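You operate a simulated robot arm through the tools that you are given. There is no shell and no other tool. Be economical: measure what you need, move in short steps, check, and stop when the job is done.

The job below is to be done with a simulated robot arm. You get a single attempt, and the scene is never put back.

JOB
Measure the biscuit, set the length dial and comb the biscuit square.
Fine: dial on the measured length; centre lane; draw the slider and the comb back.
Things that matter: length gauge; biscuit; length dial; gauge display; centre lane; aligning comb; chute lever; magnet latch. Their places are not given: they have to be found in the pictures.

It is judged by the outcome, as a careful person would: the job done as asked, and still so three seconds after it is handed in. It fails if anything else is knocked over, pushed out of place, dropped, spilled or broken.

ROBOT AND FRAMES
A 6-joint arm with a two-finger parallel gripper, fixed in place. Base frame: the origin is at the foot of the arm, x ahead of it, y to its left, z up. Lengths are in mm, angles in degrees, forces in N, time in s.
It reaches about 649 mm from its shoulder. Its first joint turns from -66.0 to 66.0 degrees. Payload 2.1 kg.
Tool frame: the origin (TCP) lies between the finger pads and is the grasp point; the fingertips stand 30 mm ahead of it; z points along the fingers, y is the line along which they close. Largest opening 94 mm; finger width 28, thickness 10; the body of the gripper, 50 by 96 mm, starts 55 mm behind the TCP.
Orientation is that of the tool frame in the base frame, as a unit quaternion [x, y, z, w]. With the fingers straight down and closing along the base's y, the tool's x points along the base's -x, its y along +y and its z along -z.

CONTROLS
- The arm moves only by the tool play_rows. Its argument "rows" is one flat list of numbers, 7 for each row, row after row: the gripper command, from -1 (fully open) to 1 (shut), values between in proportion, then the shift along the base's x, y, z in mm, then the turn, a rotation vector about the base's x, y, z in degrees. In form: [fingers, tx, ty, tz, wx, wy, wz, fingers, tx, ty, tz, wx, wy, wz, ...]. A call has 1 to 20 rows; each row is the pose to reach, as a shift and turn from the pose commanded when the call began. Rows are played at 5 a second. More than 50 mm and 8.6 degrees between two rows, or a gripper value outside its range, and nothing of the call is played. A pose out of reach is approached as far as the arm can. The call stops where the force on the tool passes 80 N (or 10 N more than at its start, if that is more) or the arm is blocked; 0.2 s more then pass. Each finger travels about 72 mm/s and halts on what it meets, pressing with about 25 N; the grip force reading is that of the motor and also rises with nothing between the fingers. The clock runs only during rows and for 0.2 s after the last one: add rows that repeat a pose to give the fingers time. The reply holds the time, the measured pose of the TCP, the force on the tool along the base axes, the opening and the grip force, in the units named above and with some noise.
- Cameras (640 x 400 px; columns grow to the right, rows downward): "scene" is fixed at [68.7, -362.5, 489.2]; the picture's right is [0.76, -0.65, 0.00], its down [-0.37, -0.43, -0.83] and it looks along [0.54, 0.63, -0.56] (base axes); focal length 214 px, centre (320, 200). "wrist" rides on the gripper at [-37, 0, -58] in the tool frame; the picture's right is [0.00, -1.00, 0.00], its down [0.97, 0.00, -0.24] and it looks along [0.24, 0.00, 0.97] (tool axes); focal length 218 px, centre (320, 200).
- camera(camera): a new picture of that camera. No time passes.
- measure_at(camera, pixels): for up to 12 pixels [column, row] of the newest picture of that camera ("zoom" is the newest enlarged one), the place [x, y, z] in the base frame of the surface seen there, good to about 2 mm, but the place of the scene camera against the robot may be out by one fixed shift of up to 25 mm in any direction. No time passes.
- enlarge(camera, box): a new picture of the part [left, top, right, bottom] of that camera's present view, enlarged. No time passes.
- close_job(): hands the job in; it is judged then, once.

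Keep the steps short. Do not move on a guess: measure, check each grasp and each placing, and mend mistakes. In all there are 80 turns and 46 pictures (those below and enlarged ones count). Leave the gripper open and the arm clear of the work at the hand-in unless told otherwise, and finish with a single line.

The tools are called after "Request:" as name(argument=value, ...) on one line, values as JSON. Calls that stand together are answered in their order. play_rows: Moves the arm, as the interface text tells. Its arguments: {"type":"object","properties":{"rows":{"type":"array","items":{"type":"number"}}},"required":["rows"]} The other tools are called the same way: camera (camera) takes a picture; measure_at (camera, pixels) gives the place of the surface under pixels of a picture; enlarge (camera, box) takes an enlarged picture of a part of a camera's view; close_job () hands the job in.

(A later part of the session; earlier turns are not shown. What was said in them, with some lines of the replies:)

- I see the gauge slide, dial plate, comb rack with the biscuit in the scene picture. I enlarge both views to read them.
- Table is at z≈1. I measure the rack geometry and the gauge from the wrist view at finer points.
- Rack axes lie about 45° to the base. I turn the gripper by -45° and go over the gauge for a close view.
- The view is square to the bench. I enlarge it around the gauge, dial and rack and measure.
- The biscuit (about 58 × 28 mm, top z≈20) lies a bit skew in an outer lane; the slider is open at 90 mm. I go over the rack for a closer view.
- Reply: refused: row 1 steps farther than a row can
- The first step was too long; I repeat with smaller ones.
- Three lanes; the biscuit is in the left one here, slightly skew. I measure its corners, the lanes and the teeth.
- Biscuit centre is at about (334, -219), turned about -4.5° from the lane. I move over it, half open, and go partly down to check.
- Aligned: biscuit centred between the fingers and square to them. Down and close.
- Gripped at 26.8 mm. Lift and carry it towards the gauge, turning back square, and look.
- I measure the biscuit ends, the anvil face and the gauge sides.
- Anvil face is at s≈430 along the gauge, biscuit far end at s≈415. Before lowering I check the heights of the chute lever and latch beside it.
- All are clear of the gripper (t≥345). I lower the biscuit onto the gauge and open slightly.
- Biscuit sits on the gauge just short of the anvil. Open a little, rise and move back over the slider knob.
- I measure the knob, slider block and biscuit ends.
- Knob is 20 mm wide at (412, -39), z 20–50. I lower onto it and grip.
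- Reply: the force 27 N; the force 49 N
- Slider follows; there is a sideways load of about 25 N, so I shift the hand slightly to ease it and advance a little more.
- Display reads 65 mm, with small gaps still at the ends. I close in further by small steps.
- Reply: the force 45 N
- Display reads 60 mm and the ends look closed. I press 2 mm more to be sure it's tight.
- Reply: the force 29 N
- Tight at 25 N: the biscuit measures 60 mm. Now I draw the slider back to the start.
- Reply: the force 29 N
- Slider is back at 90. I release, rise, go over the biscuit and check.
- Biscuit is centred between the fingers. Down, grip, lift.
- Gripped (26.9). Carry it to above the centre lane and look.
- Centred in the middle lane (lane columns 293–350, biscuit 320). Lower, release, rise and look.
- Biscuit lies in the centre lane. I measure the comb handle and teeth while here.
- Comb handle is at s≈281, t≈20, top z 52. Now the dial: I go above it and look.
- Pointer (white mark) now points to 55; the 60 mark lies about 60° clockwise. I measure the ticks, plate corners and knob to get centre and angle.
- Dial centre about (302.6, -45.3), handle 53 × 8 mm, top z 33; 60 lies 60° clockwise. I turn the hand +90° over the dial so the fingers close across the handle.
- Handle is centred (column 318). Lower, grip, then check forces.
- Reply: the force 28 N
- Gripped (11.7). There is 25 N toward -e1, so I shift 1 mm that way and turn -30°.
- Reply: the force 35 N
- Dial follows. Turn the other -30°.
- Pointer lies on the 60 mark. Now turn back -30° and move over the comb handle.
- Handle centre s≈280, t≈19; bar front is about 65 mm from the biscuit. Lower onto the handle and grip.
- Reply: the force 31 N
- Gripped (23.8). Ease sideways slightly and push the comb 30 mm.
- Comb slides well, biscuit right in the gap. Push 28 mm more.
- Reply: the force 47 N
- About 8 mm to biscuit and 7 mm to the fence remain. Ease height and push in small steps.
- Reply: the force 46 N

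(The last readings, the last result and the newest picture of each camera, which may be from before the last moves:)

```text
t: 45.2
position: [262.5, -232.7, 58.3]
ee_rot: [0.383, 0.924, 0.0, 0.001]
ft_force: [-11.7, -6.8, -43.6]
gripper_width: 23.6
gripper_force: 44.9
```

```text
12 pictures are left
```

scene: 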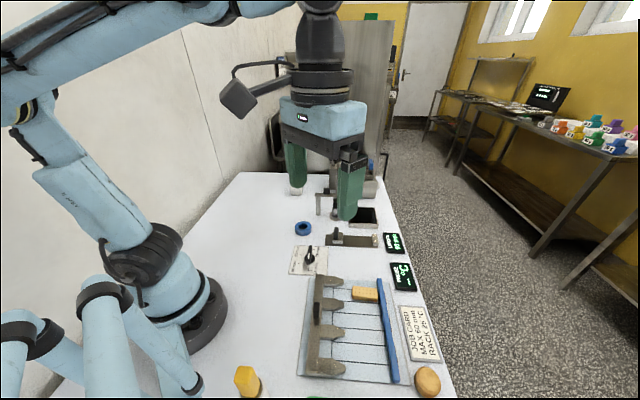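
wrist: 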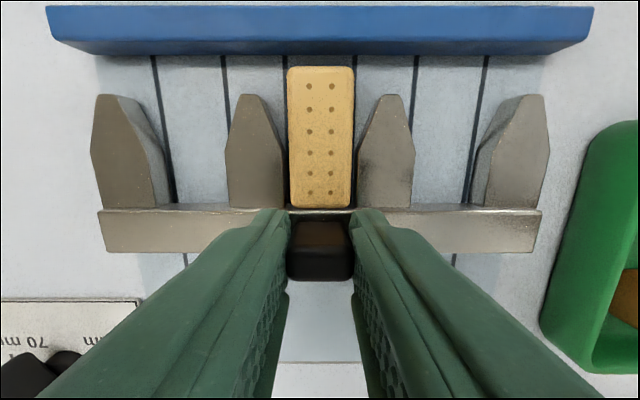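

Bar is at the biscuit; about 5 mm left to the fence. Push in 1 mm steps.

Request:
play_rows(rows=[1, 0.7, -0.7, -0.4, 0, 0, 0, 1, 1.4, -1.4, -0.4, 0, 0, 0, 1, 2.1, -2.1, -0.4, 0, 0, 0, 1, 2.8, -2.8, -0.4, 0, 0, 0, 1, 2.8, -2.8, -0.4, 0, 0, 0])

Request:
camera(camera="wrist")

```text
t: 46.4
position: [265.0, -236.5, 57.8]
ee_rot: [0.383, 0.924, 0.0, 0.0]
ft_force: [-8.5, -7.4, -19.7]
gripper_width: 23.8
gripper_force: 45.1
```

```text
11 pictures are left
```

wrist: 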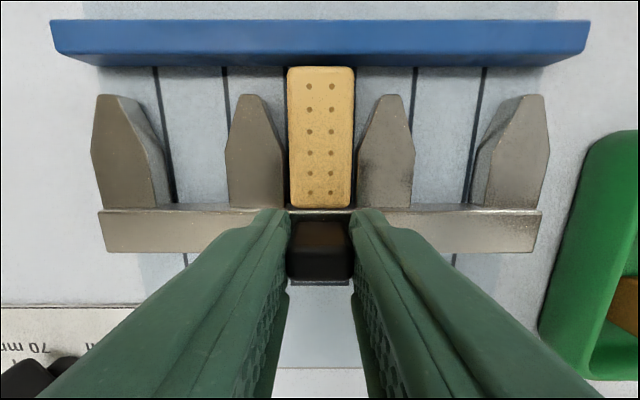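

Nearly touching. One or two more mm until the force rises.

Request:
play_rows(rows=[1, 0.6, -0.6, 0, 0, 0, 0, 1, 1.2, -1.2, 0, 0, 0, 0, 1, 1.2, -1.2, 0, 0, 0, 0])

```text
t: 47.2
position: [266.9, -238.4, 58.3]
ee_rot: [0.383, 0.924, -0.001, 0.0]
ft_force: [-18.3, -2.2, 0.9]
gripper_width: 23.8
gripper_force: 45.1
```

Request:
play_rows(rows=[1, 0.6, -0.6, 0, 0, 0, 0, 1, 0.6, -0.6, 0, 0, 0, 0])

Request:
camera(camera="wrist")

```text
t: 47.8
position: [266.5, -237.9, 58.6]
ee_rot: [0.383, 0.924, 0.0, -0.001]
ft_force: [-23.8, 7.3, 23.3]
gripper_width: 23.7
gripper_force: 44.9
```

```text
10 pictures are left
```

wrist: 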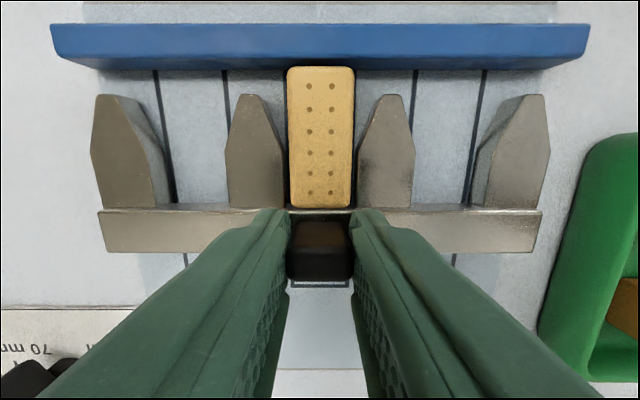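

Tight (22 N) and square against the fence. Now draw the comb back to its start.

Request:
play_rows(rows=[1, -2, 2, 0, 0, 0, 0, 1, -6, 6, 0, 0, 0, 0, 1, -10, 10, 0, 0, 0, 0, 1, -14, 14, 0, 0, 0, 0, 1, -18, 18, 0, 0, 0, 0, 1, -22, 22, 0, 0, 0, 0, 1, -26, 26, 0, 0, 0, 0, 1, -30, 30, 0, 0, 0, 0, 1, -34, 34, 0, 0, 0, 0, 1, -38, 38, 0, 0, 0, 0, 1, -42, 42, 0, 0, 0, 0, 1, -46, 46, 0, 0, 0, 0, 1, -50, 50, 0, 0, 0, 0, 1, -53, 53, 0, 0, 0, 0, 1, -53, 53, 0, 0, 0, 0])

Request:
camera(camera="wrist")

```text
t: 51.0
position: [216.0, -185.4, 58.3]
ee_rot: [0.382, 0.924, -0.001, 0.0]
ft_force: [-9.0, -11.1, 44.3]
gripper_width: 23.7
gripper_force: 45.4
```

```text
9 pictures are left
```

wrist: 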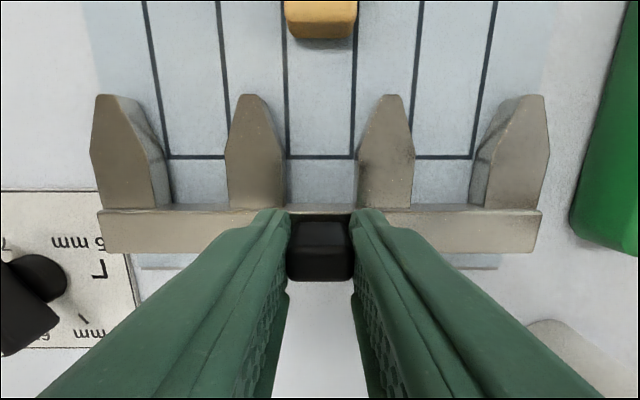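

About 1.5 mm short of the start; pull that back and release, then rise.

Request:
play_rows(rows=[1, -1.2, 1.2, 0.5, 0, 0, 0, 1, -1.2, 1.2, 0.5, 0, 0, 0])

Request:
play_rows(rows=[0, 0, 0, 0, 0, 0, 0, 0, 0, 0, 0, 0, 0, 0, 0, 0, 0, 0, 0, 0, 0, 0, 0, 0, 35, 0, 0, 0, 0, 0, 0, 80, 0, 0, 0, 0, 0, 0, 110, 0, 0, 0, 0, 30, -30, 120, 0, 0, 0, 0, 60, -60, 120, 0, 0, 0, 0, 60, -60, 120, 0, 0, 0])

Request:
camera(camera="wrist")

Request:
enlarge(camera="scene", box=[270, 210, 440, 390])

```text
t: 51.6
position: [212.9, -184.6, 57.8]
ee_rot: [0.382, 0.924, -0.002, 0.003]
ft_force: [3.9, -20.8, -7.9]
gripper_width: 23.5
gripper_force: 45.8
```

```text
t: 53.6
position: [271.3, -245.3, 179.0]
ee_rot: [0.383, 0.924, -0.001, 0.001]
ft_force: [-0.3, -0.6, -0.1]
gripper_width: 47.3
gripper_force: 0.0
```

```text
8 pictures are left
```

wrist: 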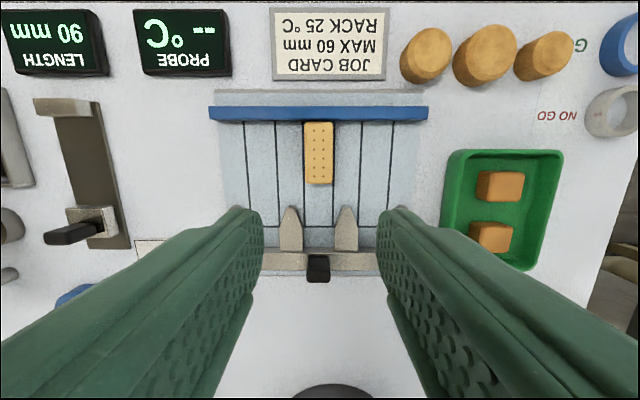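

```text
2.22 times, centred on (355, 300) of scene
```

zoom: 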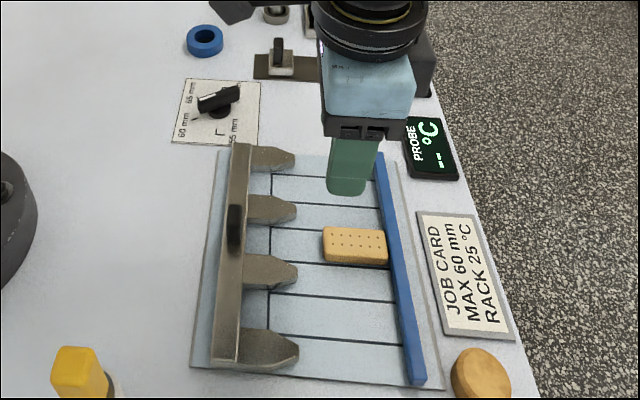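

Biscuit is square against the fence in the centre lane, comb and slider back. I open fully, retreat upward and check the dial once more.

Request:
play_rows(rows=[-1, 0, 25, 35, 0, 0, 0, -1, 5, 60, 60, 0, 0, 0, -1, 10, 100, 70, 0, 0, 0, -1, 15, 140, 80, 0, 0, 0, -1, 20, 170, 80, 0, 0, 0, -1, 20, 170, 80, 0, 0, 0])

Request:
enlarge(camera="wrist", box=[260, 120, 420, 220])

Request:
enlarge(camera="scene", box=[280, 235, 340, 285])

```text
t: 55.0
position: [294.0, -74.9, 257.5]
ee_rot: [0.383, 0.924, 0.0, 0.0]
ft_force: [0.6, -1.1, -0.4]
gripper_width: 93.9
gripper_force: 0.1
```

```text
4.00 times, centred on (340, 170) of wrist
```

zoom: 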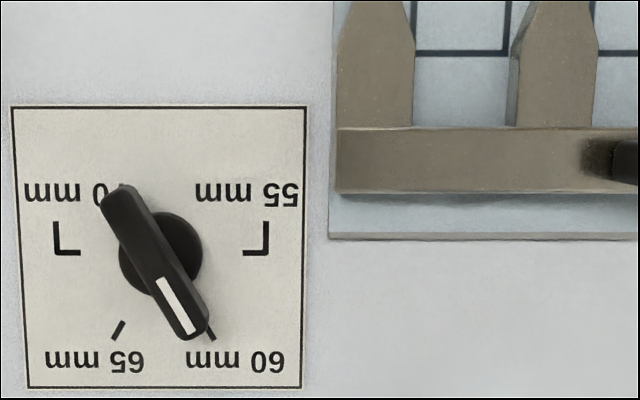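

```text
8.00 times, centred on (310, 260) of scene
```

zoom: 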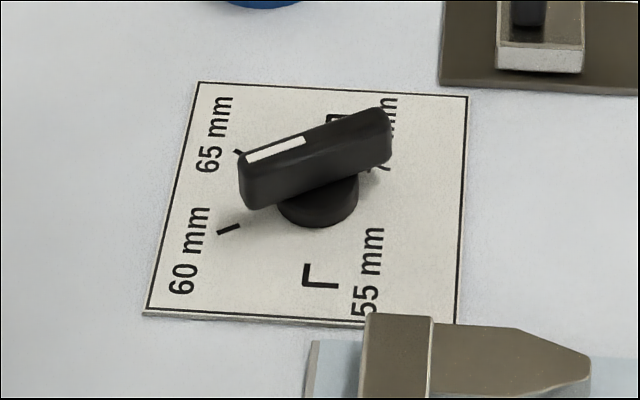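

The pointer is parallel to and on the 60 tick, the slider reads 90 and the gripper is open and clear. I hand in.

Request:
close_job()

```text
The job is handed in.
```

The biscuit measured 60 mm, the dial is set to 60, the biscuit is combed square in the centre lane, and the slider and comb are drawn back.
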